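You operate a simulated robot arm through the tools that you are given. There is no shell and no other tool. Be economical: measure what you need, move in short steps, check, and stop when the job is done.

You are at the controls of a simulated robot arm. One attempt, no reset.

JOB
Put a white dot on the housing's rim and pack it in kit tray T2.
Fine: use the white pen of the vacuum kit and put it back in its well; housing in the HOUSING pocket, the blue cap from the white table in the CAP pocket. Set down upright: housing.

The check looks at the end state, three seconds after you hand in, the way a careful person would. Anything else that was tipped, shoved, dropped, spilled or broken makes it a failure. Lids that push on must go on centred and level and be pressed home; caps that screw on are set level and turned clockwise until they are tight.

ROBOT AND FRAMES
A 6-joint arm with a two-finger parallel gripper, fixed in place. Base frame: the origin is at the foot of the arm, x ahead of it, y to its left, z up; the work surface is at about z = 940. Readings come in mm, degrees, newtons and seconds.
With the tool pointing down near the work surface it reaches from about 360 to 760 mm from the base axis. Its first joint turns from -66.0 to 66.0 degrees. Payload 2.45 kg.
The TCP is the grasp point between the finger pads, 24 mm short of the fingertips. In the tool frame z runs along the fingers and y along their closing line. The gripper opens to 68 mm. The fingers are 17 mm wide and 10 mm thick; the gripper's body (40 by 70 mm) begins 41 mm behind the TCP.
Orientation is that of the tool frame in the base frame, as [roll, pitch, yaw] about the fixed x, y, z axes, in that order (R = Rz(yaw) Ry(pitch) Rx(roll)). With the fingers straight down and closing along the base's y, the tool's x points along the base's -x, its y along +y and its z along -z.

CONTROLS
- The arm moves only by the tool move_arm. Its argument "moves" is a list of rows, each an object of numbers (a shift or turn left out is 0, a gripper value left out holds the last): "dx", "dy", "dz": the shift along the tool's x, y, z in mm; "wx", "wy", "wz": the turn, a rotation vector about the tool's x, y, z in degrees; "grip": the opening in per cent of the stroke, from 0 (shut) to 100 (fully open). In form: [{"dx": .., "dy": .., "dz": .., "wx": .., "wy": .., "wz": .., "grip": ..}, ...]. A call has 1 to 10 rows; each row shifts and turns the commanded pose from where the row before left it, along the tool's axes as they then stand. Rows are played at 5 a second. More than 50 mm and 8.6 degrees between two rows, or a gripper value outside its range, and nothing of the call is played. A pose out of reach is approached as far as the arm can. The call stops where the force on the tool passes 40 N (or 10 N more than at its start, if that is more) or the arm is blocked; 0.2 s more then pass. Each finger travels about 108 mm/s and halts on what it meets, pressing with about 41 N; the grip force reading is that of the motor and also rises with nothing between the fingers. The clock runs only during rows and for 0.2 s after the last one: add rows that do not move to give the fingers time. It gives the time, the measured TCP pose, the force on the tool (base axes), the opening and the grip force at its end, in the units of the frame above (readings bear some noise), with the torque about the TCP (base axes, N m) and any sound that the robot's microphone picked up.
- Cameras (640 x 400 px; columns grow to the right, rows downward): "scene" is fixed at [172.9, 432.5, 1445.3]; the picture's right is [-0.60, -0.80, 0.00], its down [-0.59, 0.45, -0.68] and it looks along [0.54, -0.41, -0.74] (base axes); focal length 214 px, centre (320, 200). "wrist" rides on the gripper at [84, 11, -75] in the tool frame; the picture's right is [-0.13, 0.99, 0.00], its down [-0.60, -0.08, -0.79] and it looks along [-0.79, -0.10, 0.61] (tool axes); focal length 251 px, centre (320, 200). There is no depth. A picture from a camera that has moved, and an enlarged one, comes with that camera's place and axes in the base frame and with its lens.
- get_image(camera): a new picture of that camera. The clock stands still meanwhile.
- enlarge(camera, box): a new picture of the part [left, top, right, bottom] of that camera's present view, enlarged. The clock stands still meanwhile.
- job_done(): hands the job in; it is judged then, once.

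Work in short steps. Places have to be worked out from the pictures, the camera data and where the tool is seen: move nearer, look again, correct. Check each grasp and each placing, and mend what went wrong. You have 120 turns and 68 pictures in all, those below and enlarged ones among them. Open the gripper and draw the arm clear of the work before you hand the job in, unless the task says otherwise; then end with one line.

The tools are called after "Request:" as a command line: name --argument value ..., lists and objects as JSON in quotes. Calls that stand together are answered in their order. move_arm: Moves the arm, as the interface text tells. Its arguments: {"type":"object","properties":{"moves":{"type":"array","items":{"type":"object","properties":{"dx":{"type":"number"},"dy":{"type":"number"},"dz":{"type":"number"},"wx":{"type":"number"},"wy":{"type":"number"},"wz":{"type":"number"},"grip":{"type":"number"}}}}},"required":["moves"]} The other tools are called the same way: get_image (camera) takes a picture; enlarge (camera, box) takes an enlarged picture of a part of a camera's view; job_done () hands the job in.

At the start:

```text
time_s: 0.0
tool_pos: [388.7, 198.0, 1397.7]
tcp_rot: [180.0, 0.1, 180.0]
wrist_force: [0.7, -0.1, -0.4]
torque: [0.01, -0.03, -0.01]
finger_gap: 67.9
grasp_force: 0.1
```

scene: 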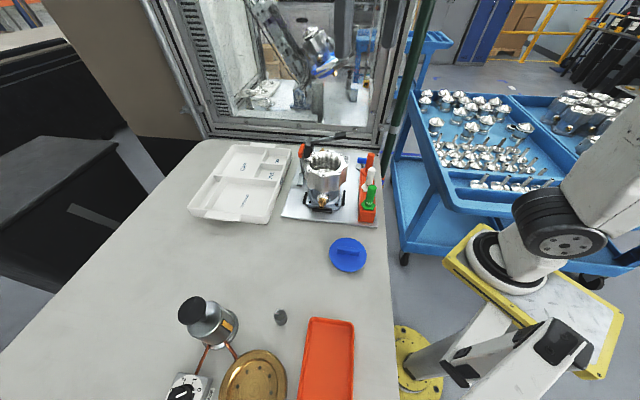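
wrist: 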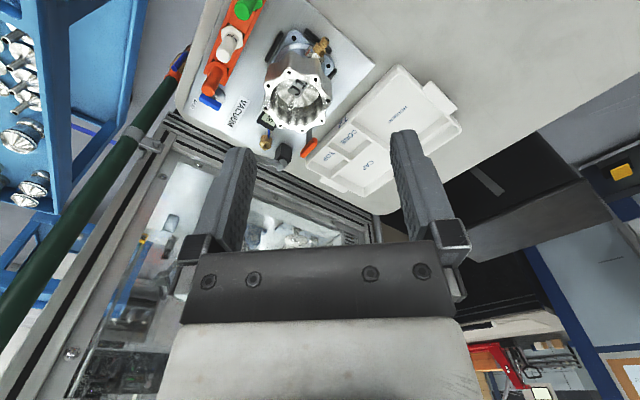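

I start by looking closely at the scene's main areas.

Request:
enlarge --camera "scene" --box '[270, 120, 400, 240]'

Request:
enlarge --camera "scene" --box '[160, 230, 390, 400]'

Request:
enlarge --camera "wrist" --box '[180, 0, 480, 200]'

Request:
enlarge --camera "scene" --box '[180, 130, 310, 230]'

```text
3.33 times, centred on (335, 180) of scene
camera zoom: at [172.9, 432.5, 1445.3], right [-0.6, -0.8, 0.0], down [-0.59, 0.45, -0.68], along [0.54, -0.41, -0.74], focal length 715 px, centre (270, 267)
```

zoom: 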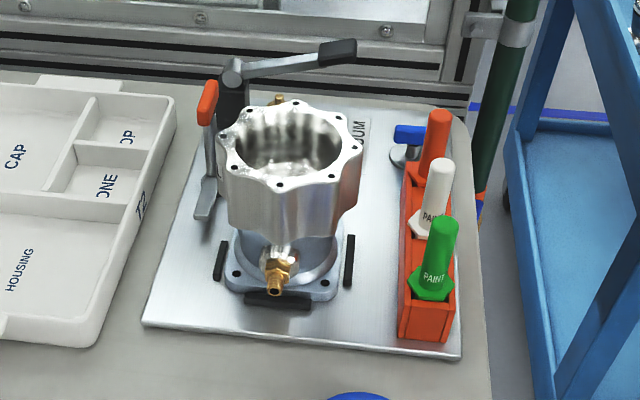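

```text
2.35 times, centred on (275, 315) of scene
camera zoom: at [172.9, 432.5, 1445.3], right [-0.6, -0.8, 0.0], down [-0.59, 0.45, -0.68], along [0.54, -0.41, -0.74], focal length 505 px, centre (426, -71)
```

zoom: 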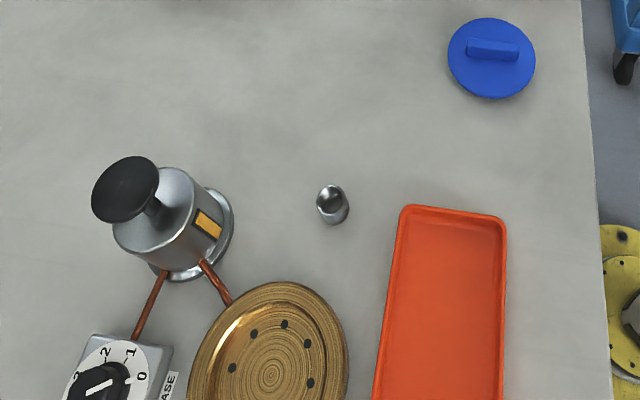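

```text
2.00 times, centred on (330, 100) of wrist
camera zoom: at [304.4, 209.0, 1472.8], right [0.13, 0.99, 0.0], down [0.6, -0.08, 0.79], along [0.79, -0.1, -0.61], focal length 503 px, centre (300, 400)
```

zoom: 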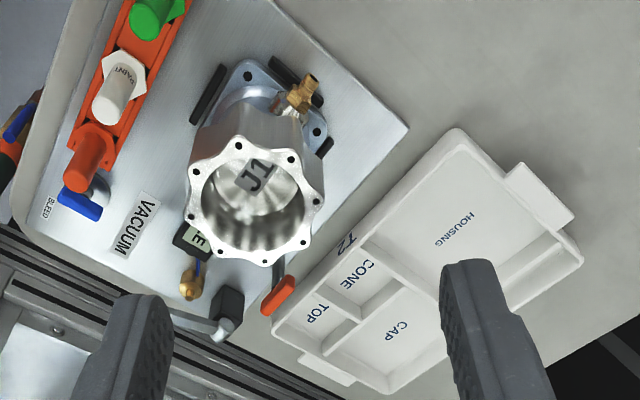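

```text
4.00 times, centred on (245, 180) of scene
camera zoom: at [172.9, 432.5, 1445.3], right [-0.6, -0.8, 0.0], down [-0.59, 0.45, -0.68], along [0.54, -0.41, -0.74], focal length 858 px, centre (620, 280)
```

zoom: 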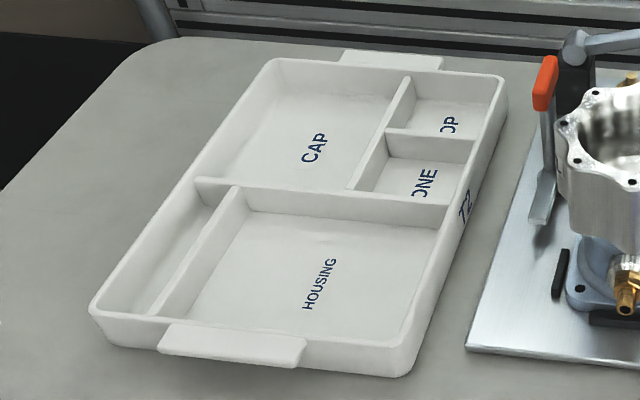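

The housing "J1" stands in a fixture with its rim near (531,140,1096), and there are clamp and bleed parts around it. I'll lower the wrist camera for a closer look.

Request:
move_arm --moves '[{"dx": -10, "dy": -15, "dz": 40}, {"dx": -10, "dy": -15, "dz": 40}, {"dx": -10, "dy": -15, "dz": 40}, {"dx": -10, "dy": -13, "dz": 30}, {}]'

Request:
get_image --camera "wrist"

```text
time_s: 1.2
tool_pos: [428.4, 140.6, 1246.6]
tcp_rot: [180.0, 0.0, -180.0]
wrist_force: [-0.3, -0.2, 0.4]
torque: [-0.02, -0.02, 0.01]
finger_gap: 68.1
grasp_force: 0.0
```

```text
61 pictures are left
camera wrist: at [344.3, 151.4, 1322.0], right [0.13, 0.99, 0.0], down [0.6, -0.08, 0.79], along [0.79, -0.1, -0.61], focal length 251 px, centre (320, 200)
```

wrist: 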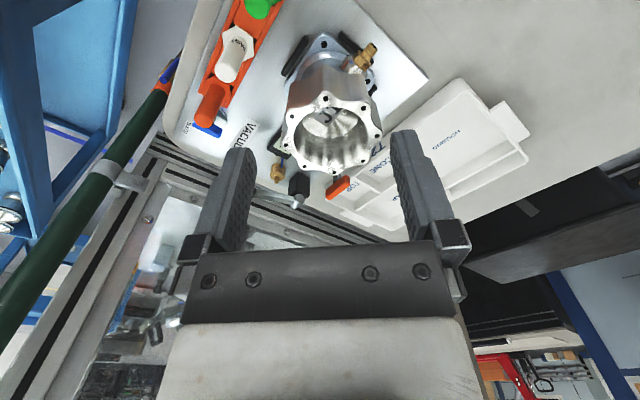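

A sharper view of the fixture follows.

Request:
enlarge --camera "wrist" --box '[170, 0, 410, 220]'

Request:
enlarge --camera "scene" --box '[290, 120, 385, 220]'

```text
1.82 times, centred on (290, 110) of wrist
camera zoom: at [344.3, 151.4, 1322.0], right [0.13, 0.99, 0.0], down [0.6, -0.08, 0.79], along [0.79, -0.1, -0.61], focal length 457 px, centre (374, 364)
```

zoom: 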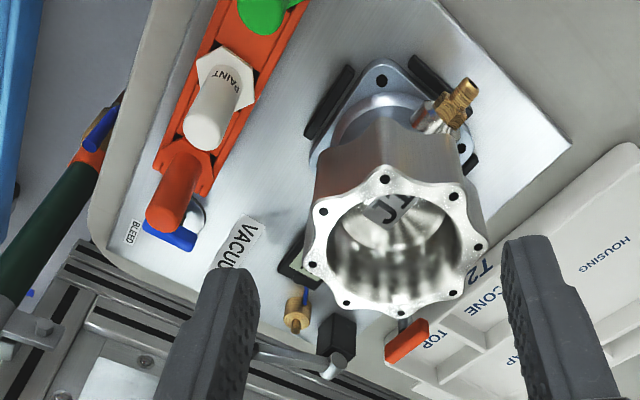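

```text
4.00 times, centred on (338, 170) of scene
camera zoom: at [172.9, 432.5, 1445.3], right [-0.6, -0.8, 0.0], down [-0.59, 0.45, -0.68], along [0.54, -0.41, -0.74], focal length 858 px, centre (250, 320)
```

zoom: 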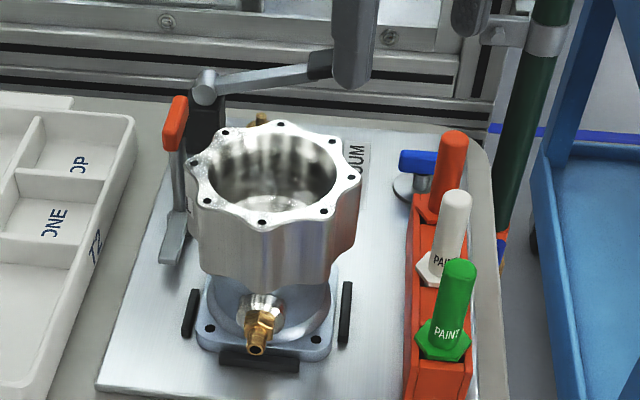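

Before touching anything I want to know the clamp state and how the flange is held, so I turn the wrist camera to look from the left (+y) side.

Request:
move_arm --moves '[{"wz": 8.5}, {"wz": 8.5}, {"wz": 8.5}, {"wz": 8.5}, {"wz": 8.5}, {"wz": 8.5}, {"wz": 8.5}, {"wz": 8.5}, {"wz": 8.5}, {"wz": 8.5}]'

Request:
move_arm --moves '[{"wz": 5}, {"dx": 40, "dy": 40}, {"dx": 40, "dy": 40}, {"dx": 30, "dy": 40, "dz": 30}, {"dz": 40}, {}]'

Request:
get_image --camera "wrist"

```text
time_s: 3.4
tool_pos: [428.6, 139.3, 1246.2]
tcp_rot: [179.9, 0.0, 94.8]
wrist_force: [0.4, 0.0, 0.2]
torque: [0.03, 0.01, 0.01]
finger_gap: 67.9
grasp_force: 0.0
```

```text
refused: row 2 steps farther than a row can; nothing moved
```

```text
58 pictures are left
camera wrist: at [432.5, 224.5, 1322.7], right [1.0, -0.05, 0.0], down [-0.03, -0.61, 0.79], along [-0.04, -0.79, -0.61], focal length 251 px, centre (320, 200)
```

wrist: 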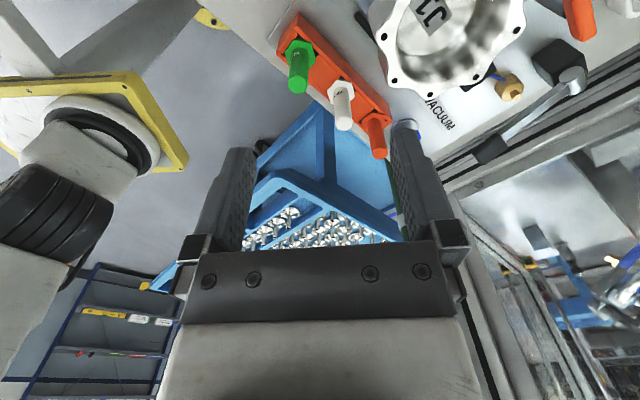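

The orientation is as expected (tool x = +y, tool y = +x). I move left of the housing.

Request:
move_arm --moves '[{"wz": 5}, {"dx": 34, "dy": 34}, {"dx": 34, "dy": 34}, {"dx": 32, "dy": 32, "dz": 15}, {"dx": 20, "dy": 10, "dz": 30}, {"dz": 20}, {}]'

Request:
get_image --camera "wrist"

```text
time_s: 5.0
tool_pos: [539.3, 259.1, 1180.7]
tcp_rot: [179.9, 0.0, 90.0]
wrist_force: [-0.4, -1.0, 0.0]
torque: [-0.06, -0.01, 0.02]
finger_gap: 68.0
grasp_force: 0.0
```

```text
57 pictures are left
camera wrist: at [550.4, 344.4, 1256.5], right [0.99, -0.13, 0.0], down [-0.08, -0.6, 0.79], along [-0.1, -0.79, -0.61], focal length 251 px, centre (320, 200)
```

wrist: 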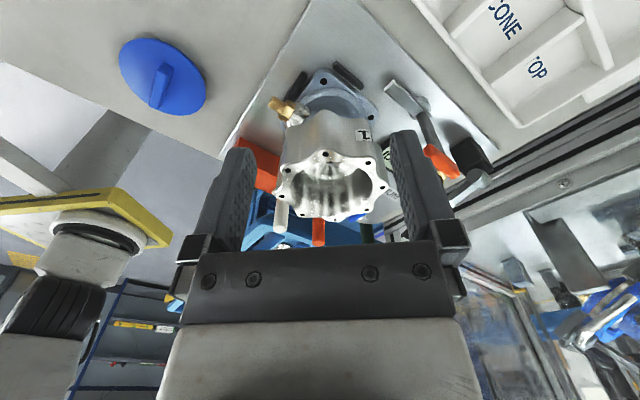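

Request:
enlarge --camera "wrist" --box '[220, 40, 520, 230]'

```text
2.11 times, centred on (370, 135) of wrist
camera zoom: at [550.4, 344.4, 1256.5], right [0.99, -0.13, 0.0], down [-0.08, -0.6, 0.79], along [-0.1, -0.79, -0.61], focal length 529 px, centre (215, 337)
```

zoom: 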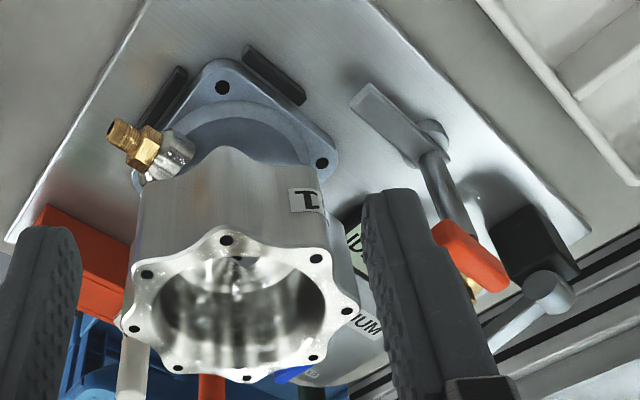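

There is an open-looking swing clamp, a lever on a black block, and a label half hidden by a finger. I shift to see that label and lever.

Request:
move_arm --moves '[{"dx": -30, "dy": 20, "dz": -10}, {"dx": -30, "dy": 20, "dz": -10}, {"dx": -20, "dy": 20}, {}]'

Request:
enlarge --camera "wrist" --box '[180, 0, 480, 190]'

```text
time_s: 6.0
tool_pos: [598.4, 180.5, 1200.9]
tcp_rot: [179.9, 0.0, 89.9]
wrist_force: [0.4, -0.2, 0.1]
torque: [0.01, 0.0, 0.01]
finger_gap: 68.0
grasp_force: 0.1
```

```text
2.11 times, centred on (330, 95) of wrist
camera zoom: at [610.1, 263.9, 1277.3], right [0.99, -0.13, 0.0], down [-0.08, -0.6, 0.79], along [-0.1, -0.79, -0.61], focal length 529 px, centre (299, 421)
```

zoom: 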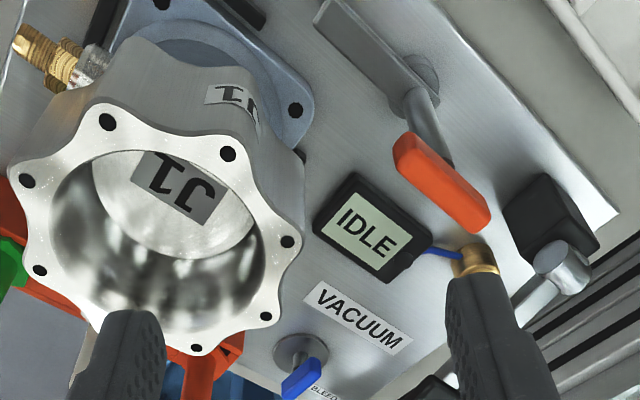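

The vacuum unit reads IDLE and the clamp strap is swung away, so the housing just rests in its nest. Next I turn the tool to 135° yaw and move above the white pen (about (458,39), top near z 1060) to measure it.

Request:
move_arm --moves '[{"wz": -8.5}, {"wz": -8.5}, {"wz": -8.5}, {"wz": -8.5}, {"wz": -8.5}, {"wz": -2.5}]'

Request:
move_arm --moves '[{"dy": -45}, {"dy": -45}, {"dy": -45}, {"dy": -45}, {"dy": -18, "dz": 20}, {"dz": 20}, {}]'

Request:
get_image --camera "wrist"

```text
time_s: 7.4
tool_pos: [597.6, 181.2, 1202.8]
tcp_rot: [179.9, -0.1, 135.0]
wrist_force: [-0.4, 0.1, 0.5]
torque: [0.02, 0.03, 0.03]
finger_gap: 68.1
grasp_force: 0.1
```

```text
time_s: 9.0
tool_pos: [458.3, 40.4, 1161.2]
tcp_rot: [179.9, 0.2, 134.9]
wrist_force: [0.8, 0.7, 0.0]
torque: [-0.02, 0.02, 0.02]
finger_gap: 68.1
grasp_force: 0.0
```

```text
54 pictures are left
camera wrist: at [407.4, 108.0, 1237.7], right [0.79, 0.61, 0.0], down [0.37, -0.48, 0.79], along [0.48, -0.63, -0.61], focal length 251 px, centre (320, 200)
```

wrist: 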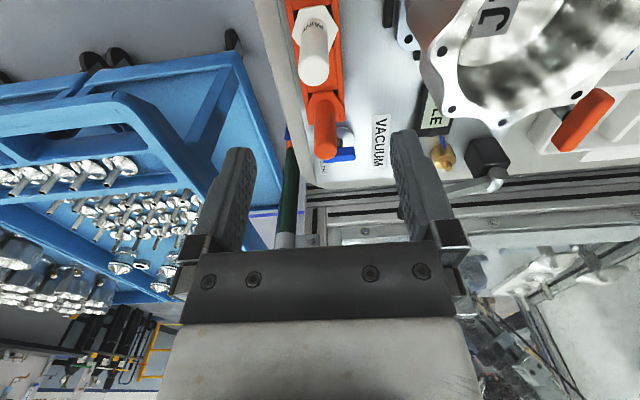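

The pen is nearly underneath. Zooming gives better centring.

Request:
enlarge --camera "wrist" --box '[260, 0, 380, 160]'

Request:
enlarge --camera "scene" --box '[340, 140, 400, 230]'

```text
2.50 times, centred on (320, 80) of wrist
camera zoom: at [407.4, 108.0, 1237.7], right [0.79, 0.61, 0.0], down [0.37, -0.48, 0.79], along [0.48, -0.63, -0.61], focal length 629 px, centre (320, 500)
```

zoom: 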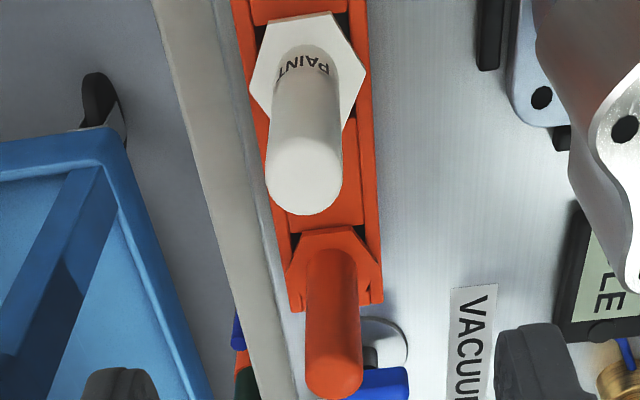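

```text
4.44 times, centred on (370, 185) of scene
camera zoom: at [172.9, 432.5, 1445.3], right [-0.6, -0.8, 0.0], down [-0.59, 0.45, -0.68], along [0.54, -0.41, -0.74], focal length 953 px, centre (98, 267)
```

zoom: 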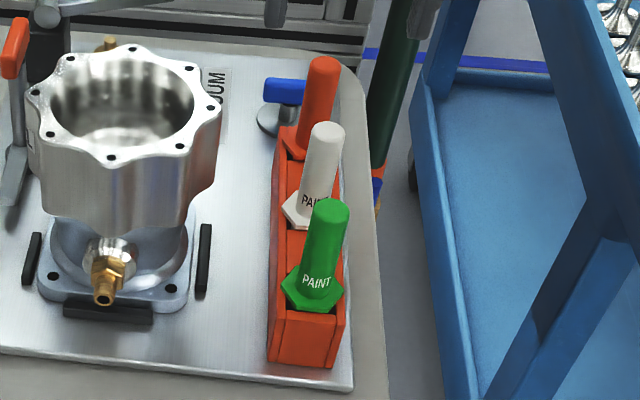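

The white pen stands at about (456.5,36.5), 21 mm thick, spanning z 980 to 1060 above its hex collar. I centre on it and come down partway.

Request:
move_arm --moves '[{"dx": -1.5, "dy": -4.2, "dz": 20, "grip": 80}, {"dz": 30}, {"dz": 20}, {}]'

Request:
get_image --camera "wrist"

```text
time_s: 10.0
tool_pos: [457.1, 36.4, 1090.9]
tcp_rot: [179.9, 0.0, 135.0]
wrist_force: [-0.1, -0.6, -0.2]
torque: [-0.02, -0.02, 0.02]
finger_gap: 54.1
grasp_force: 0.0
```

```text
51 pictures are left
camera wrist: at [405.1, 103.4, 1168.0], right [0.79, 0.61, 0.0], down [0.37, -0.48, 0.79], along [0.48, -0.63, -0.61], focal length 251 px, centre (320, 200)
```

wrist: 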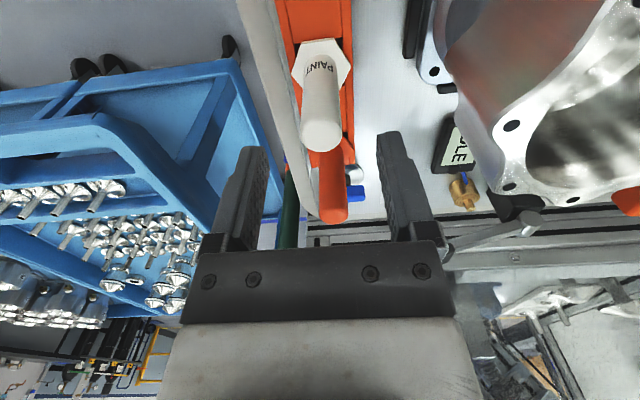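

Centred. I go down to z≈1028 and close on the pen.

Request:
move_arm --moves '[{"dz": 20}, {"dz": 20}, {"dz": 20}, {"dz": 3}, {}, {"grip": 0}, {}, {}, {}, {}]'

Request:
get_image --camera "wrist"

```text
time_s: 12.2
tool_pos: [457.2, 36.5, 1030.1]
tcp_rot: [180.0, 0.0, 135.1]
wrist_force: [-0.7, -0.7, 0.8]
torque: [-0.05, 0.04, 0.04]
finger_gap: 19.7
grasp_force: 37.2
```

```text
50 pictures are left
camera wrist: at [404.8, 103.6, 1105.1], right [0.79, 0.61, 0.0], down [0.37, -0.48, 0.79], along [0.48, -0.63, -0.61], focal length 251 px, centre (320, 200)
```

wrist: 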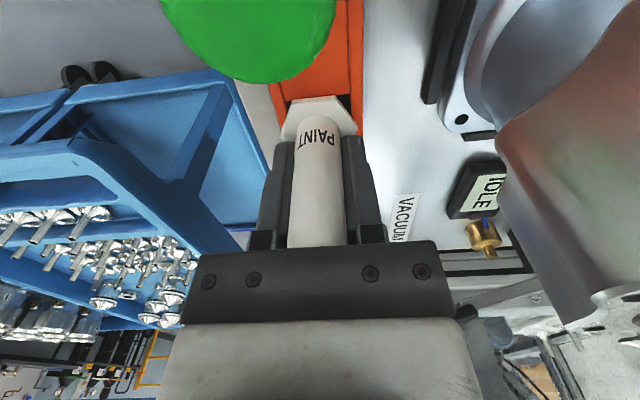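

The pen is gripped with a 19.7 mm gap at (457.2,36.5,1030). I lift it straight up and look at its tip.

Request:
move_arm --moves '[{"dz": -15}, {"dz": -25}, {"dz": -40}, {"dz": -40}, {"dz": -40}, {"dz": -20}, {}]'

Request:
enlarge --camera "wrist" --box '[220, 0, 420, 250]'

Request:
enlarge --camera "scene" --box '[330, 70, 430, 230]'

```text
time_s: 13.8
tool_pos: [457.3, 36.8, 1208.8]
tcp_rot: [179.9, 0.2, 135.1]
wrist_force: [0.6, 0.1, -0.8]
torque: [-0.02, -0.03, -0.02]
finger_gap: 19.5
grasp_force: 37.1
```

```text
1.60 times, centred on (320, 125) of wrist
camera zoom: at [405.5, 103.1, 1285.8], right [0.79, 0.61, 0.0], down [0.37, -0.48, 0.79], along [0.48, -0.63, -0.61], focal length 402 px, centre (320, 320)
```

zoom: 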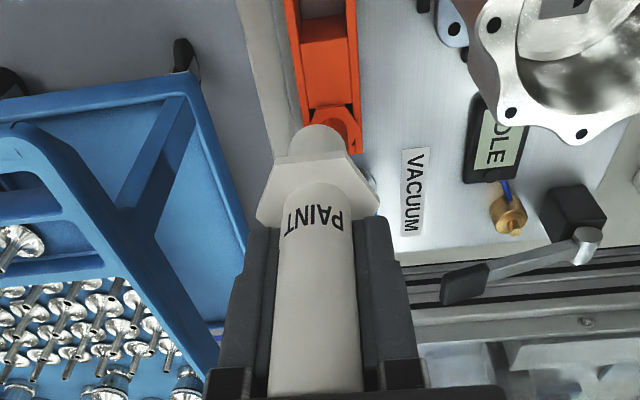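

```text
2.50 times, centred on (380, 150) of scene
camera zoom: at [172.9, 432.5, 1445.3], right [-0.6, -0.8, 0.0], down [-0.59, 0.45, -0.68], along [0.54, -0.41, -0.74], focal length 536 px, centre (170, 325)
```

zoom: 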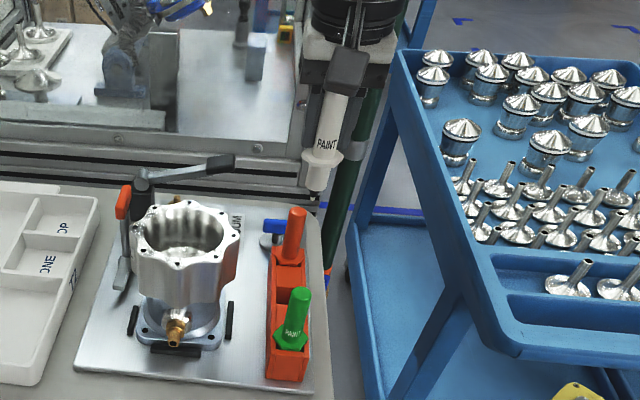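

From three views the rim centre is at (536,139.5,1088.5) with bolt holes at r≈55 every 45°. The pen tip hangs about 78 mm below the TCP. I'll bring the tip about 10 mm above a clear land at (484,129) and check.

Request:
move_arm --moves '[{"dx": 15, "dy": 28}, {"dx": 16, "dy": 28}, {"dx": 15.5, "dy": 28.2}, {"dz": 16}, {"dz": 14}, {}]'

Request:
enlarge --camera "scene" --box '[300, 110, 360, 190]'

Request:
enlarge --camera "wrist" --box '[240, 0, 440, 200]'

```text
time_s: 15.2
tool_pos: [482.6, 128.1, 1179.8]
tcp_rot: [179.9, 0.0, 135.0]
wrist_force: [-0.5, 0.1, -0.6]
torque: [0.03, 0.0, 0.0]
finger_gap: 19.8
grasp_force: 36.9
```

```text
5.00 times, centred on (330, 150) of scene
camera zoom: at [172.9, 432.5, 1445.3], right [-0.6, -0.8, 0.0], down [-0.59, 0.45, -0.68], along [0.54, -0.41, -0.74], focal length 1072 px, centre (270, 450)
```

zoom: 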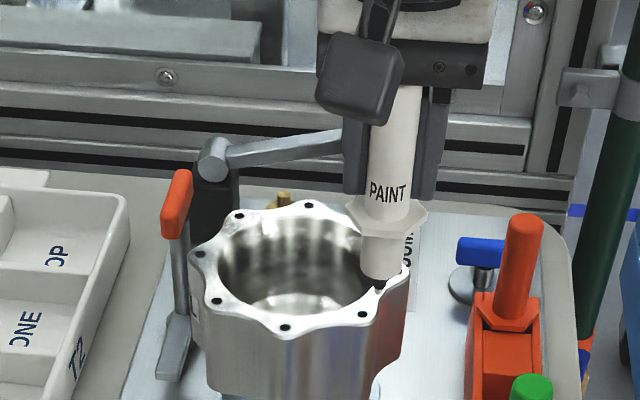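

```text
2.00 times, centred on (340, 100) of wrist
camera zoom: at [431.4, 195.2, 1254.9], right [0.79, 0.61, 0.0], down [0.37, -0.48, 0.79], along [0.48, -0.63, -0.61], focal length 503 px, centre (280, 400)
```

zoom: 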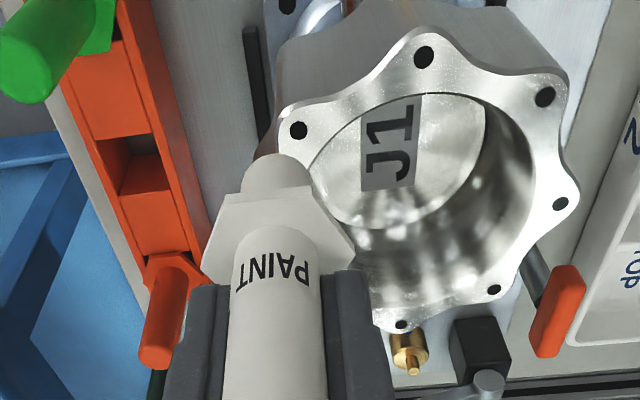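

Zooming on the tip.

Request:
enlarge --camera "scene" --box '[328, 155, 352, 179]'

```text
16.00 times, centred on (340, 167) of scene
camera zoom: at [172.9, 432.5, 1445.3], right [-0.6, -0.8, 0.0], down [-0.59, 0.45, -0.68], along [0.54, -0.41, -0.74], focal length 3432 px, centre (0, 728)
```

zoom: 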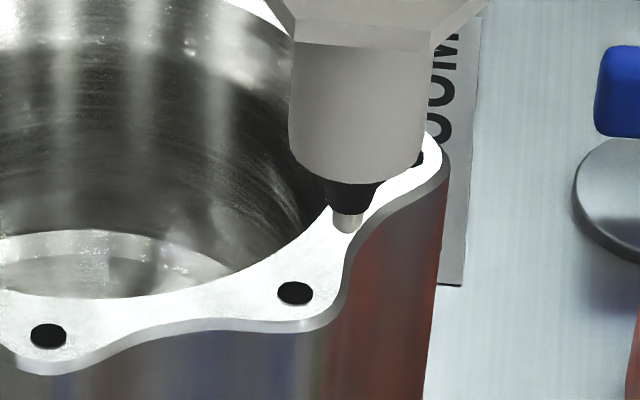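

The tip is about 5 mm above the rim at z≈1094, but would land on the outer edge. I shift it to the mid-land next to the hole and come down 3 mm.

Request:
move_arm --moves '[{"dx": 2.0, "dy": 6.1}, {"dz": 3}, {}, {}]'

Request:
enlarge --camera "scene" --box '[328, 155, 352, 179]'

```text
time_s: 16.2
tool_pos: [485.4, 134.9, 1175.4]
tcp_rot: [179.9, 0.0, 135.1]
wrist_force: [0.4, 0.3, -1.1]
torque: [-0.05, 0.02, 0.0]
finger_gap: 19.6
grasp_force: 37.1
```

```text
16.00 times, centred on (340, 167) of scene
camera zoom: at [172.9, 432.5, 1445.3], right [-0.6, -0.8, 0.0], down [-0.59, 0.45, -0.68], along [0.54, -0.41, -0.74], focal length 3432 px, centre (0, 728)
```

zoom: 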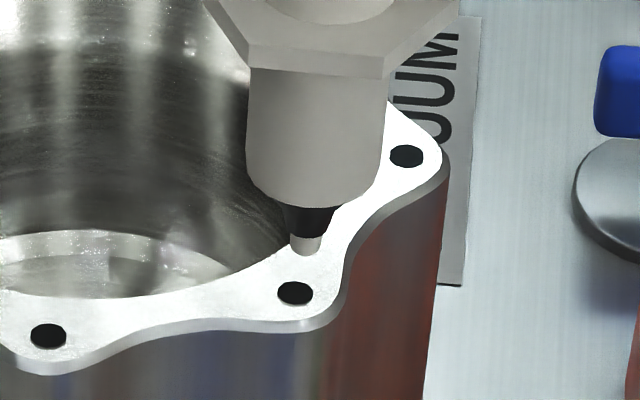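

The tip is over mid-land, so I lower it in 0.5–1 mm steps until the force shows contact.

Request:
move_arm --moves '[{"dx": -0.8, "dz": 0.8}, {"dz": 0.6}, {}, {}]'

```text
time_s: 17.2
tool_pos: [485.0, 133.9, 1174.3]
tcp_rot: [179.9, 0.1, 135.0]
wrist_force: [-0.1, 0.3, -1.4]
torque: [-0.02, -0.01, -0.01]
finger_gap: 19.6
grasp_force: 37.1
```

Request:
move_arm --moves '[{"dz": 0.6}, {}, {}]'

Request:
enlarge --camera "scene" --box '[334, 161, 346, 173]'

```text
time_s: 18.0
tool_pos: [485.8, 133.5, 1174.7]
tcp_rot: [179.9, -0.1, 134.9]
wrist_force: [0.0, 0.1, 0.3]
torque: [-0.01, -0.01, 0.0]
finger_gap: 19.5
grasp_force: 36.4
```

```text
16.00 times, centred on (340, 167) of scene
camera zoom: at [172.9, 432.5, 1445.3], right [-0.6, -0.8, 0.0], down [-0.59, 0.45, -0.68], along [0.54, -0.41, -0.74], focal length 3432 px, centre (0, 728)
```

zoom: 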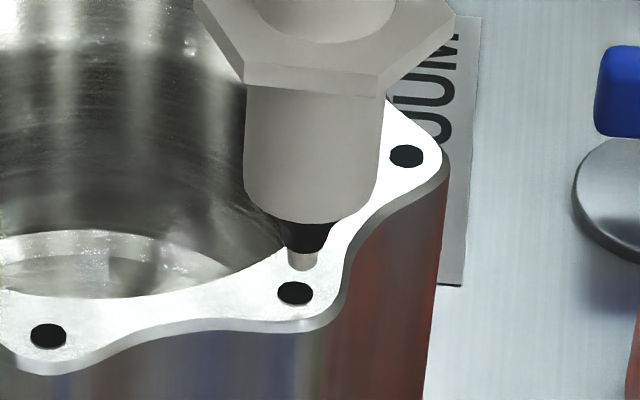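

There is no contact yet and the tip drifts toward the hole as it lowers. I shift 2 mm away from the hole and keep lowering gently.

Request:
move_arm --moves '[{"dx": -2.2, "dy": 0.4, "dz": -0.5}, {"dz": 0.5}, {"dz": 0.5}, {"dz": 0.4}, {}, {}]'

Request:
enlarge --camera "scene" --box '[334, 161, 346, 173]'

```text
time_s: 19.4
tool_pos: [488.2, 132.4, 1173.3]
tcp_rot: [179.9, 0.0, 135.0]
wrist_force: [-0.9, 0.4, 0.2]
torque: [-0.02, -0.01, 0.01]
finger_gap: 19.6
grasp_force: 37.0
```

```text
16.00 times, centred on (340, 167) of scene
camera zoom: at [172.9, 432.5, 1445.3], right [-0.6, -0.8, 0.0], down [-0.59, 0.45, -0.68], along [0.54, -0.41, -0.74], focal length 3432 px, centre (0, 728)
```

zoom: 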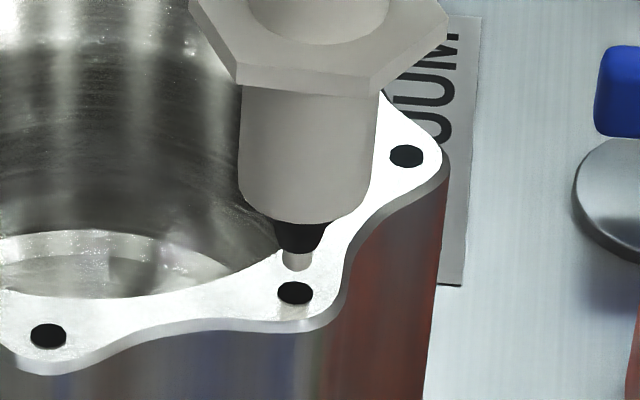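

Request:
move_arm --moves '[{"dx": -1.8, "dy": -0.8, "dz": 0.4}, {"dz": 0.4}, {"dz": 0.4}, {}, {}]'

Request:
enlarge --camera "scene" --box '[334, 161, 346, 173]'

```text
time_s: 20.6
tool_pos: [488.5, 131.0, 1172.8]
tcp_rot: [180.0, 0.0, 135.0]
wrist_force: [0.1, 0.5, -0.8]
torque: [-0.03, 0.04, -0.02]
finger_gap: 19.5
grasp_force: 37.1
```

```text
16.00 times, centred on (340, 167) of scene
camera zoom: at [172.9, 432.5, 1445.3], right [-0.6, -0.8, 0.0], down [-0.59, 0.45, -0.68], along [0.54, -0.41, -0.74], focal length 3432 px, centre (0, 728)
```

zoom: 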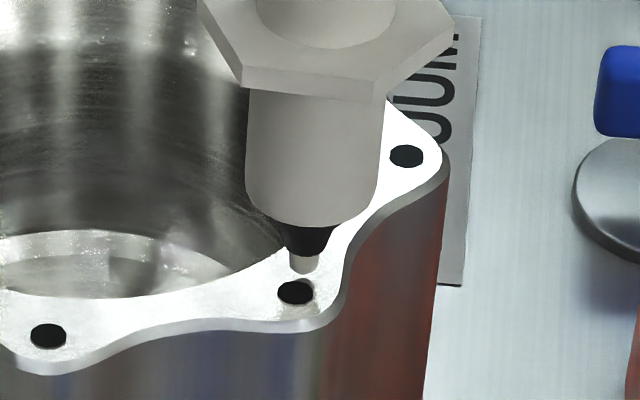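

A reflection of the tip shows on the rim, so only about 1 mm is left. I shift 2 mm more from the hole and go down in small steps.

Request:
move_arm --moves '[{"dx": -2.2, "dy": -0.5}, {"dz": 0.4}, {"dz": 0.4}, {"dz": 0.4}, {}, {}]'

Request:
enlarge --camera "scene" --box '[334, 161, 346, 173]'

```text
time_s: 22.0
tool_pos: [490.3, 129.5, 1169.9]
tcp_rot: [179.9, 0.1, 135.0]
wrist_force: [0.0, 0.0, 0.5]
torque: [0.03, -0.04, 0.0]
finger_gap: 19.4
grasp_force: 37.3
```

```text
16.00 times, centred on (340, 167) of scene
camera zoom: at [172.9, 432.5, 1445.3], right [-0.6, -0.8, 0.0], down [-0.59, 0.45, -0.68], along [0.54, -0.41, -0.74], focal length 3432 px, centre (0, 728)
```

zoom: 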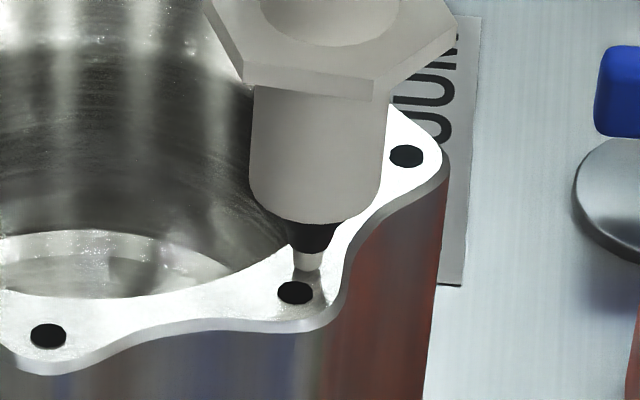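

Almost touching. A few more 0.3 mm steps, reading the force.

Request:
move_arm --moves '[{"dz": 0.3}, {"dz": 0.3}, {"dz": 0.3}, {}, {}]'

Request:
enlarge --camera "scene" --box '[334, 161, 346, 173]'

```text
time_s: 23.2
tool_pos: [490.4, 130.6, 1169.7]
tcp_rot: [179.9, 0.1, 135.0]
wrist_force: [0.8, -1.3, 5.0]
torque: [-0.14, 0.14, 0.03]
finger_gap: 19.3
grasp_force: 37.3
```

```text
16.00 times, centred on (340, 167) of scene
camera zoom: at [172.8, 432.5, 1445.3], right [-0.6, -0.8, 0.0], down [-0.59, 0.45, -0.68], along [0.54, -0.41, -0.74], focal length 3432 px, centre (0, 728)
```

zoom: 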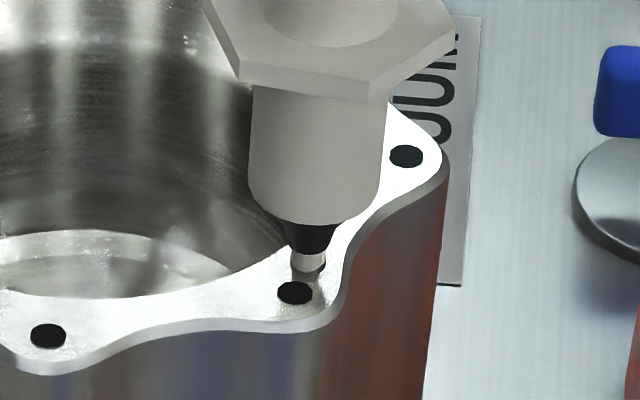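

Force of 5 N shows the tip is touching the rim. I lift 25 mm and check for the dot.

Request:
move_arm --moves '[{}, {"dz": -5}, {"dz": -10}, {"dz": -10}, {"dz": -10}, {}]'

Request:
enlarge --camera "scene" --box '[334, 161, 346, 173]'

```text
time_s: 24.6
tool_pos: [490.3, 128.9, 1205.1]
tcp_rot: [179.9, 0.0, 135.1]
wrist_force: [0.0, -0.3, -0.1]
torque: [0.01, -0.01, -0.01]
finger_gap: 19.4
grasp_force: 37.3
```

```text
16.00 times, centred on (340, 167) of scene
camera zoom: at [172.9, 432.5, 1445.3], right [-0.6, -0.8, 0.0], down [-0.59, 0.45, -0.68], along [0.54, -0.41, -0.74], focal length 3432 px, centre (0, 728)
```

zoom: 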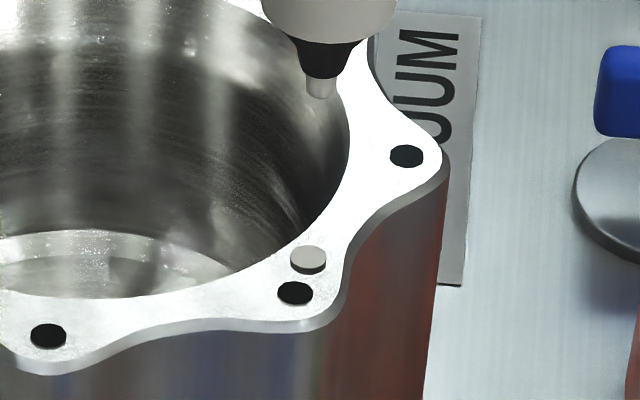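

One clean dot sits on the rim. I go back over the white pen's well by reversing the commanded shifts.

Request:
move_arm --moves '[{"dx": -14, "dy": -30}, {"dx": -14, "dy": -30}, {"dx": -13.5, "dy": -29.4}, {"dz": 30}, {"dz": 30}, {"dz": 15}, {}, {}]'

Request:
enlarge --camera "wrist" --box '[240, 0, 400, 200]'

Request:
enlarge --camera "scene" --box '[345, 140, 395, 220]'

```text
time_s: 26.4
tool_pos: [455.8, 36.0, 1129.3]
tcp_rot: [179.9, 0.0, 135.0]
wrist_force: [-0.4, -0.1, 0.0]
torque: [0.02, 0.01, 0.01]
finger_gap: 19.6
grasp_force: 37.4
```

```text
2.00 times, centred on (320, 100) of wrist
camera zoom: at [405.0, 103.4, 1205.2], right [0.79, 0.61, 0.0], down [0.37, -0.48, 0.79], along [0.48, -0.63, -0.61], focal length 503 px, centre (320, 400)
```

zoom: 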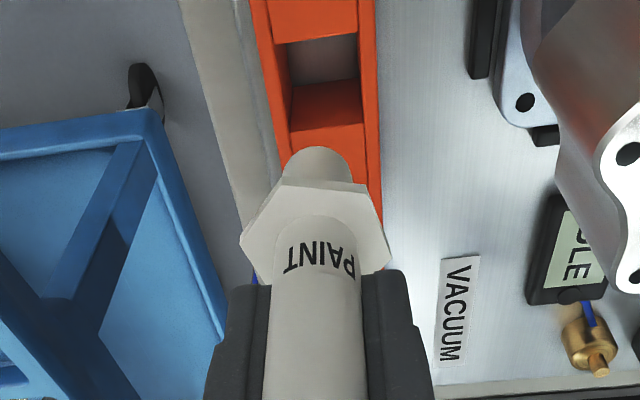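

```text
5.00 times, centred on (370, 180) of scene
camera zoom: at [172.9, 432.5, 1445.3], right [-0.6, -0.8, 0.0], down [-0.59, 0.45, -0.68], along [0.54, -0.41, -0.74], focal length 1072 px, centre (70, 300)
```

zoom: 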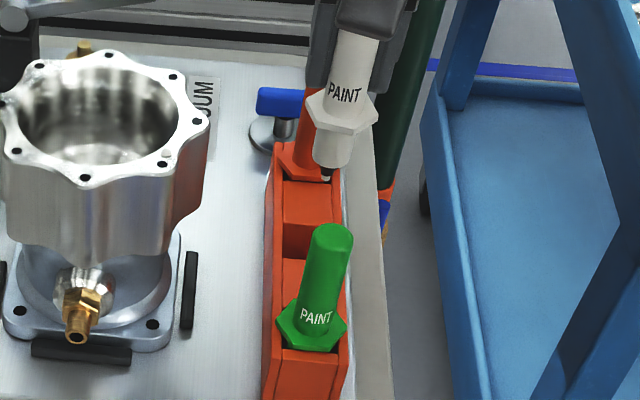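

The well is open beneath. I lower until the tip is near the well mouth and verify.

Request:
move_arm --moves '[{"dz": 25}, {"dz": 25}, {"dz": 8}, {}, {}]'

Request:
enlarge --camera "scene" --box '[355, 165, 385, 205]'

```text
time_s: 27.6
tool_pos: [455.9, 37.3, 1070.8]
tcp_rot: [179.9, 0.0, 135.0]
wrist_force: [0.5, -0.8, -0.4]
torque: [0.01, -0.01, 0.0]
finger_gap: 19.2
grasp_force: 36.7
```

```text
10.00 times, centred on (370, 185) of scene
camera zoom: at [172.9, 432.5, 1445.3], right [-0.6, -0.8, 0.0], down [-0.59, 0.45, -0.68], along [0.54, -0.41, -0.74], focal length 2145 px, centre (-180, 350)
```

zoom: 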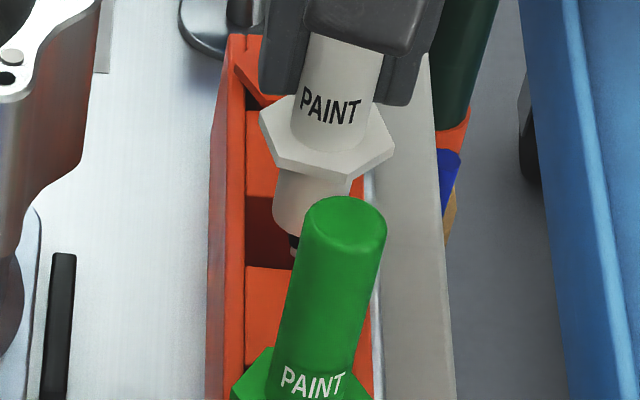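

The tip is at the well mouth, centred as far as visible. I continue down in small steps.

Request:
move_arm --moves '[{"dz": 8}, {"dz": 8}, {"dz": 8}, {"dz": 6}, {"dz": 5}, {}]'

```text
time_s: 29.0
tool_pos: [456.7, 36.1, 1036.1]
tcp_rot: [179.9, 0.0, 135.0]
wrist_force: [0.3, 0.2, -0.3]
torque: [-0.01, -0.04, -0.03]
finger_gap: 19.4
grasp_force: 36.7
```

No resistance. Final millimetres to the original seat.

Request:
move_arm --moves '[{"dz": 3}, {"dz": 2}, {"dz": 1}, {"dz": 1}, {}, {}]'

Request:
enlarge --camera "wrist" --box '[240, 50, 400, 210]'

```text
time_s: 30.4
tool_pos: [457.9, 36.5, 1030.9]
tcp_rot: [179.7, 0.3, 134.9]
wrist_force: [1.8, -3.0, 29.2]
torque: [-0.08, -0.01, 0.02]
finger_gap: 18.8
grasp_force: 37.4
```

```text
2.50 times, centred on (320, 130) of wrist
camera zoom: at [405.8, 103.3, 1106.2], right [0.79, 0.61, 0.0], down [0.37, -0.48, 0.79], along [0.49, -0.63, -0.61], focal length 629 px, centre (320, 375)
```

zoom: 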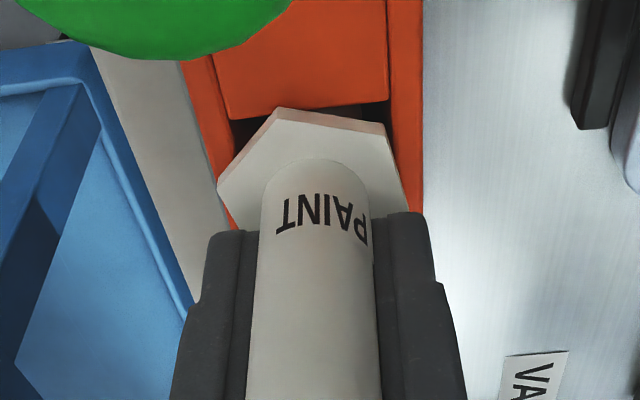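

Seated: 29 N at the original height. I ease off, open partly, and rise straight up.

Request:
move_arm --moves '[{"dz": -1.2}, {}, {"grip": 70}, {}, {}, {"dz": -20}, {"dz": -30}, {"dz": -40}, {"dz": -40}, {}]'

Request:
enlarge --camera "wrist" --box '[260, 0, 380, 160]'

```text
time_s: 32.6
tool_pos: [455.5, 37.5, 1161.7]
tcp_rot: [179.8, 0.1, 134.9]
wrist_force: [-0.8, -0.4, -0.2]
torque: [-0.01, -0.03, -0.02]
finger_gap: 47.7
grasp_force: 0.0
```

```text
2.50 times, centred on (320, 80) of wrist
camera zoom: at [404.8, 103.6, 1237.5], right [0.79, 0.61, 0.0], down [0.37, -0.48, 0.79], along [0.48, -0.63, -0.61], focal length 629 px, centre (320, 500)
```

zoom: 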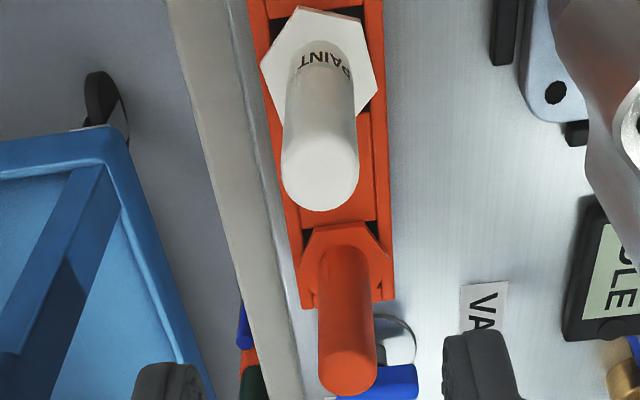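

The pen is back in its well. Now the blue cap near (341,217): I rotate the tool to close across its handle bar and move above it.

Request:
move_arm --moves '[{"wz": -8.5}, {"wz": -8.5}, {"wz": -8.5}, {"wz": -8.5}, {"wz": -8.5}, {"wz": -8.5}, {"wz": -8.5}, {"wz": -8.5}, {"wz": -8.5}, {"wz": -8.5}]'

Request:
move_arm --moves '[{"wz": -8.5}, {"wz": -4.5}, {"dx": -16, "dy": 40}, {"dx": -16, "dy": 40}, {"dx": -16, "dy": 40}, {"dx": -16, "dy": 40}, {"dx": -12, "dy": 38}, {"dz": 30, "grip": 70}, {}]'

Request:
get_image --camera "wrist"

```text
time_s: 34.8
tool_pos: [456.2, 35.8, 1160.9]
tcp_rot: [180.0, 0.2, -140.0]
wrist_force: [0.4, 0.0, 0.3]
torque: [0.0, 0.03, -0.03]
finger_gap: 47.7
grasp_force: 0.1
```

```text
time_s: 36.8
tool_pos: [344.1, 217.2, 1130.7]
tcp_rot: [-179.9, 0.2, -127.1]
wrist_force: [0.9, -0.5, -0.8]
torque: [-0.02, -0.02, -0.02]
finger_gap: 47.9
grasp_force: 0.0
```

```text
32 pictures are left
camera wrist: at [284.8, 155.5, 1207.1], right [-0.71, 0.7, 0.0], down [0.43, 0.43, 0.79], along [0.56, 0.57, -0.61], focal length 251 px, centre (320, 200)
```

wrist: 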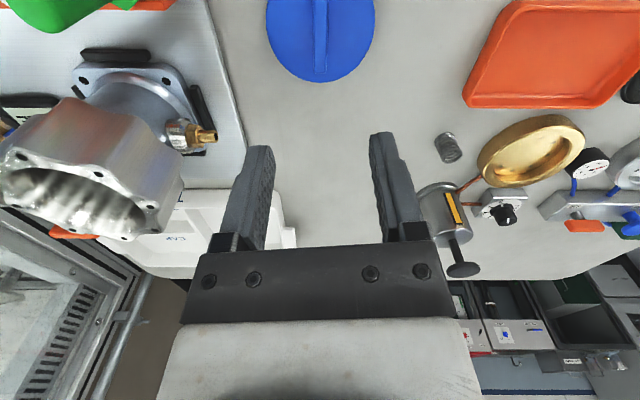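

The bar lies in the finger plane but about 7.5° off the tool axis (camera skew). I correct the yaw, lower 70 mm and measure.

Request:
move_arm --moves '[{"wz": 7.5}, {"dz": 35}, {"dz": 35}, {}]'

Request:
get_image --camera "wrist"

Request:
enlarge --camera "scene" --box '[300, 220, 390, 290]'

```text
time_s: 37.8
tool_pos: [343.8, 216.1, 1060.6]
tcp_rot: [-179.8, 0.1, -134.6]
wrist_force: [-0.2, 0.3, -0.5]
torque: [-0.02, 0.01, -0.03]
finger_gap: 47.6
grasp_force: 0.1
```

```text
31 pictures are left
camera wrist: at [277.1, 163.3, 1136.7], right [-0.62, 0.79, 0.0], down [0.48, 0.38, 0.79], along [0.63, 0.49, -0.61], focal length 251 px, centre (320, 200)
```

wrist: 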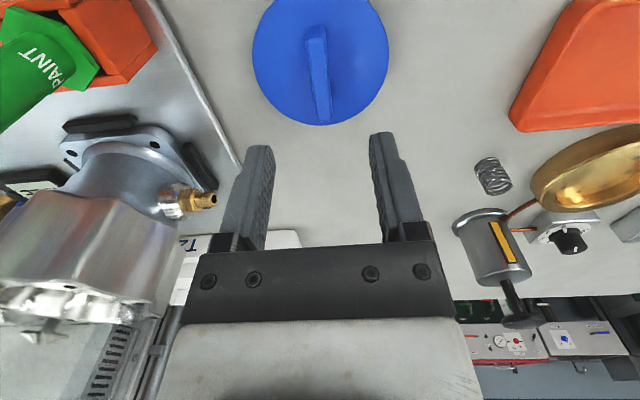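

```text
5.71 times, centred on (345, 255) of scene
camera zoom: at [172.9, 432.5, 1445.3], right [-0.6, -0.8, 0.0], down [-0.59, 0.45, -0.68], along [0.54, -0.41, -0.74], focal length 1226 px, centre (177, -114)
```

zoom: 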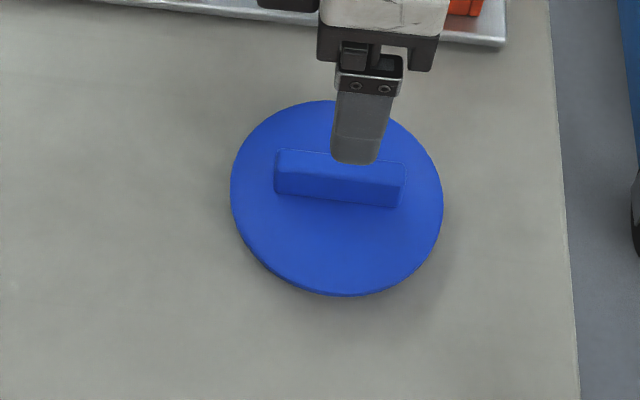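

The cap's centre is near (342,214.5), its bar runs at 45° and matches the tool yaw within 1°. I lower so the tips stop about 5 mm above the disc and close.

Request:
move_arm --moves '[{"dx": 2.4, "dz": 25}, {"dz": 25}, {"dz": 20}, {"dz": 8}, {}]'

Request:
enlarge --camera "wrist" --box '[220, 20, 420, 220]'

```text
time_s: 39.0
tool_pos: [344.0, 214.9, 982.5]
tcp_rot: [-179.9, 0.1, -134.5]
wrist_force: [-0.1, 0.2, -0.5]
torque: [0.02, 0.0, 0.0]
finger_gap: 47.9
grasp_force: 0.0
```

```text
2.00 times, centred on (320, 120) of wrist
camera zoom: at [276.8, 161.7, 1058.7], right [-0.62, 0.79, 0.0], down [0.48, 0.38, 0.79], along [0.63, 0.49, -0.61], focal length 503 px, centre (320, 360)
```

zoom: 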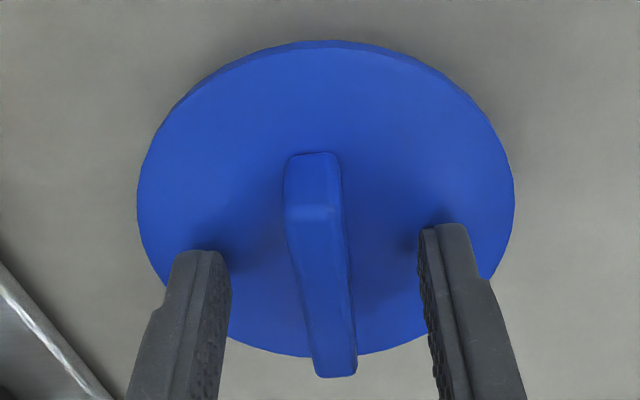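

Fingers straddle the bar, well centred. I lower 4 mm more and close.

Request:
move_arm --moves '[{"dx": 1.5, "dz": 4}, {}, {"grip": 0}, {}, {}, {}, {}]'

Request:
move_arm --moves '[{"dz": -10}, {"dz": -20}, {"dz": -40}, {"dz": -40}, {"dz": -40}, {"dz": -40}, {}]'

Request:
get_image --camera "scene"

Request:
enlarge --camera "wrist" --box '[220, 20, 420, 220]'

```text
time_s: 40.0
tool_pos: [343.8, 214.7, 980.8]
tcp_rot: [-179.9, 0.4, -134.5]
wrist_force: [-2.2, -2.7, 10.4]
torque: [-0.15, 0.22, -0.01]
finger_gap: 11.3
grasp_force: 32.0
stopped in row 5: the force on the tool passed its limit at 41 N (the readings are from after the stop); the commanded pose is now the measured one
```

```text
time_s: 41.6
tool_pos: [342.6, 213.9, 1171.8]
tcp_rot: [-179.9, 0.5, -134.6]
wrist_force: [-0.4, -0.2, 0.4]
torque: [0.0, 0.0, -0.02]
finger_gap: 11.0
grasp_force: 32.0
```

```text
28 pictures are left
```

scene: 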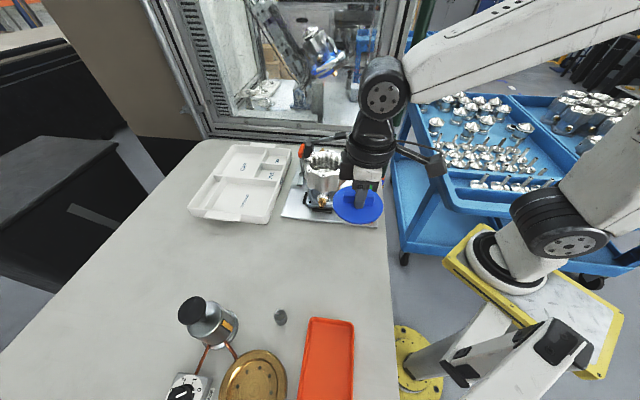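

```text
2.00 times, centred on (320, 120) of wrist
camera zoom: at [275.8, 161.0, 1246.6], right [-0.62, 0.79, 0.0], down [0.47, 0.37, 0.8], along [0.63, 0.49, -0.6], focal length 503 px, centre (320, 360)
```

zoom: 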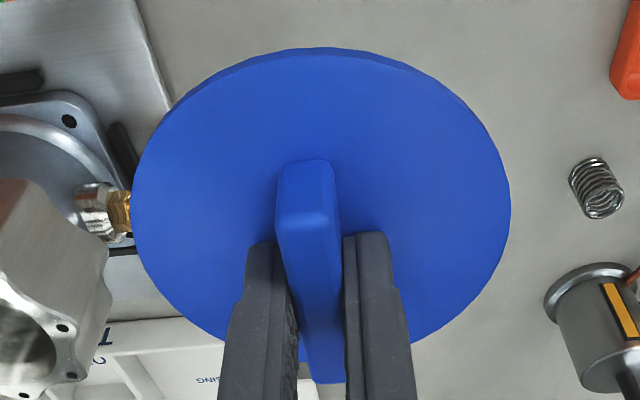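

The tips touched the disc (41 N stop, no harm) and the cap is held. I turn the yaw to radial (198°) and fly toward the tray, high above the housing.

Request:
move_arm --moves '[{"dz": -15, "wz": 8.5}, {"dz": -15, "wz": 8.5}, {"wz": 8.5}, {"wz": 1.5}, {"dx": -40, "dy": -12}, {"dx": -40, "dy": -12}, {"dx": -40, "dy": -12}, {"dx": -40, "dy": -12}, {"dx": -40, "dy": -12}, {}]'

Request:
move_arm --moves '[{"dx": -40, "dy": -12}, {"dx": -40, "dy": -12}, {"dx": -28, "dy": -11}, {}]'

```text
time_s: 43.8
tool_pos: [552.2, 218.9, 1200.9]
tcp_rot: [179.8, 0.5, -161.5]
wrist_force: [-0.3, 0.0, -1.0]
torque: [0.01, -0.02, 0.01]
finger_gap: 11.0
grasp_force: 31.8
```

```text
time_s: 44.8
tool_pos: [664.2, 218.8, 1202.9]
tcp_rot: [179.8, 0.4, -161.6]
wrist_force: [-0.3, 0.6, -0.5]
torque: [-0.03, 0.04, -0.01]
finger_gap: 10.9
grasp_force: 32.3
```

Now I tilt the tool outward by 34° while moving outward, to learn the reach.

Request:
move_arm --moves '[{"wy": -8.5}, {"wy": -8.5}, {"wy": -8.5}, {"wy": -8.5}, {}]'

Request:
get_image --camera "wrist"

```text
time_s: 46.0
tool_pos: [663.9, 220.3, 1203.5]
tcp_rot: [179.8, 34.7, -161.6]
wrist_force: [-0.3, -0.4, -0.3]
torque: [0.0, -0.01, -0.02]
finger_gap: 10.9
grasp_force: 32.3
```

```text
26 pictures are left
camera wrist: at [555.1, 195.3, 1218.2], right [-0.21, 0.97, 0.08], down [0.07, -0.06, 1.0], along [0.97, 0.22, -0.06], focal length 251 px, centre (320, 200)
```

wrist: 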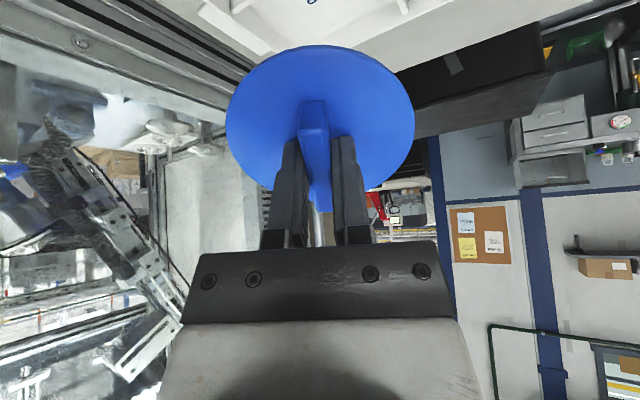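

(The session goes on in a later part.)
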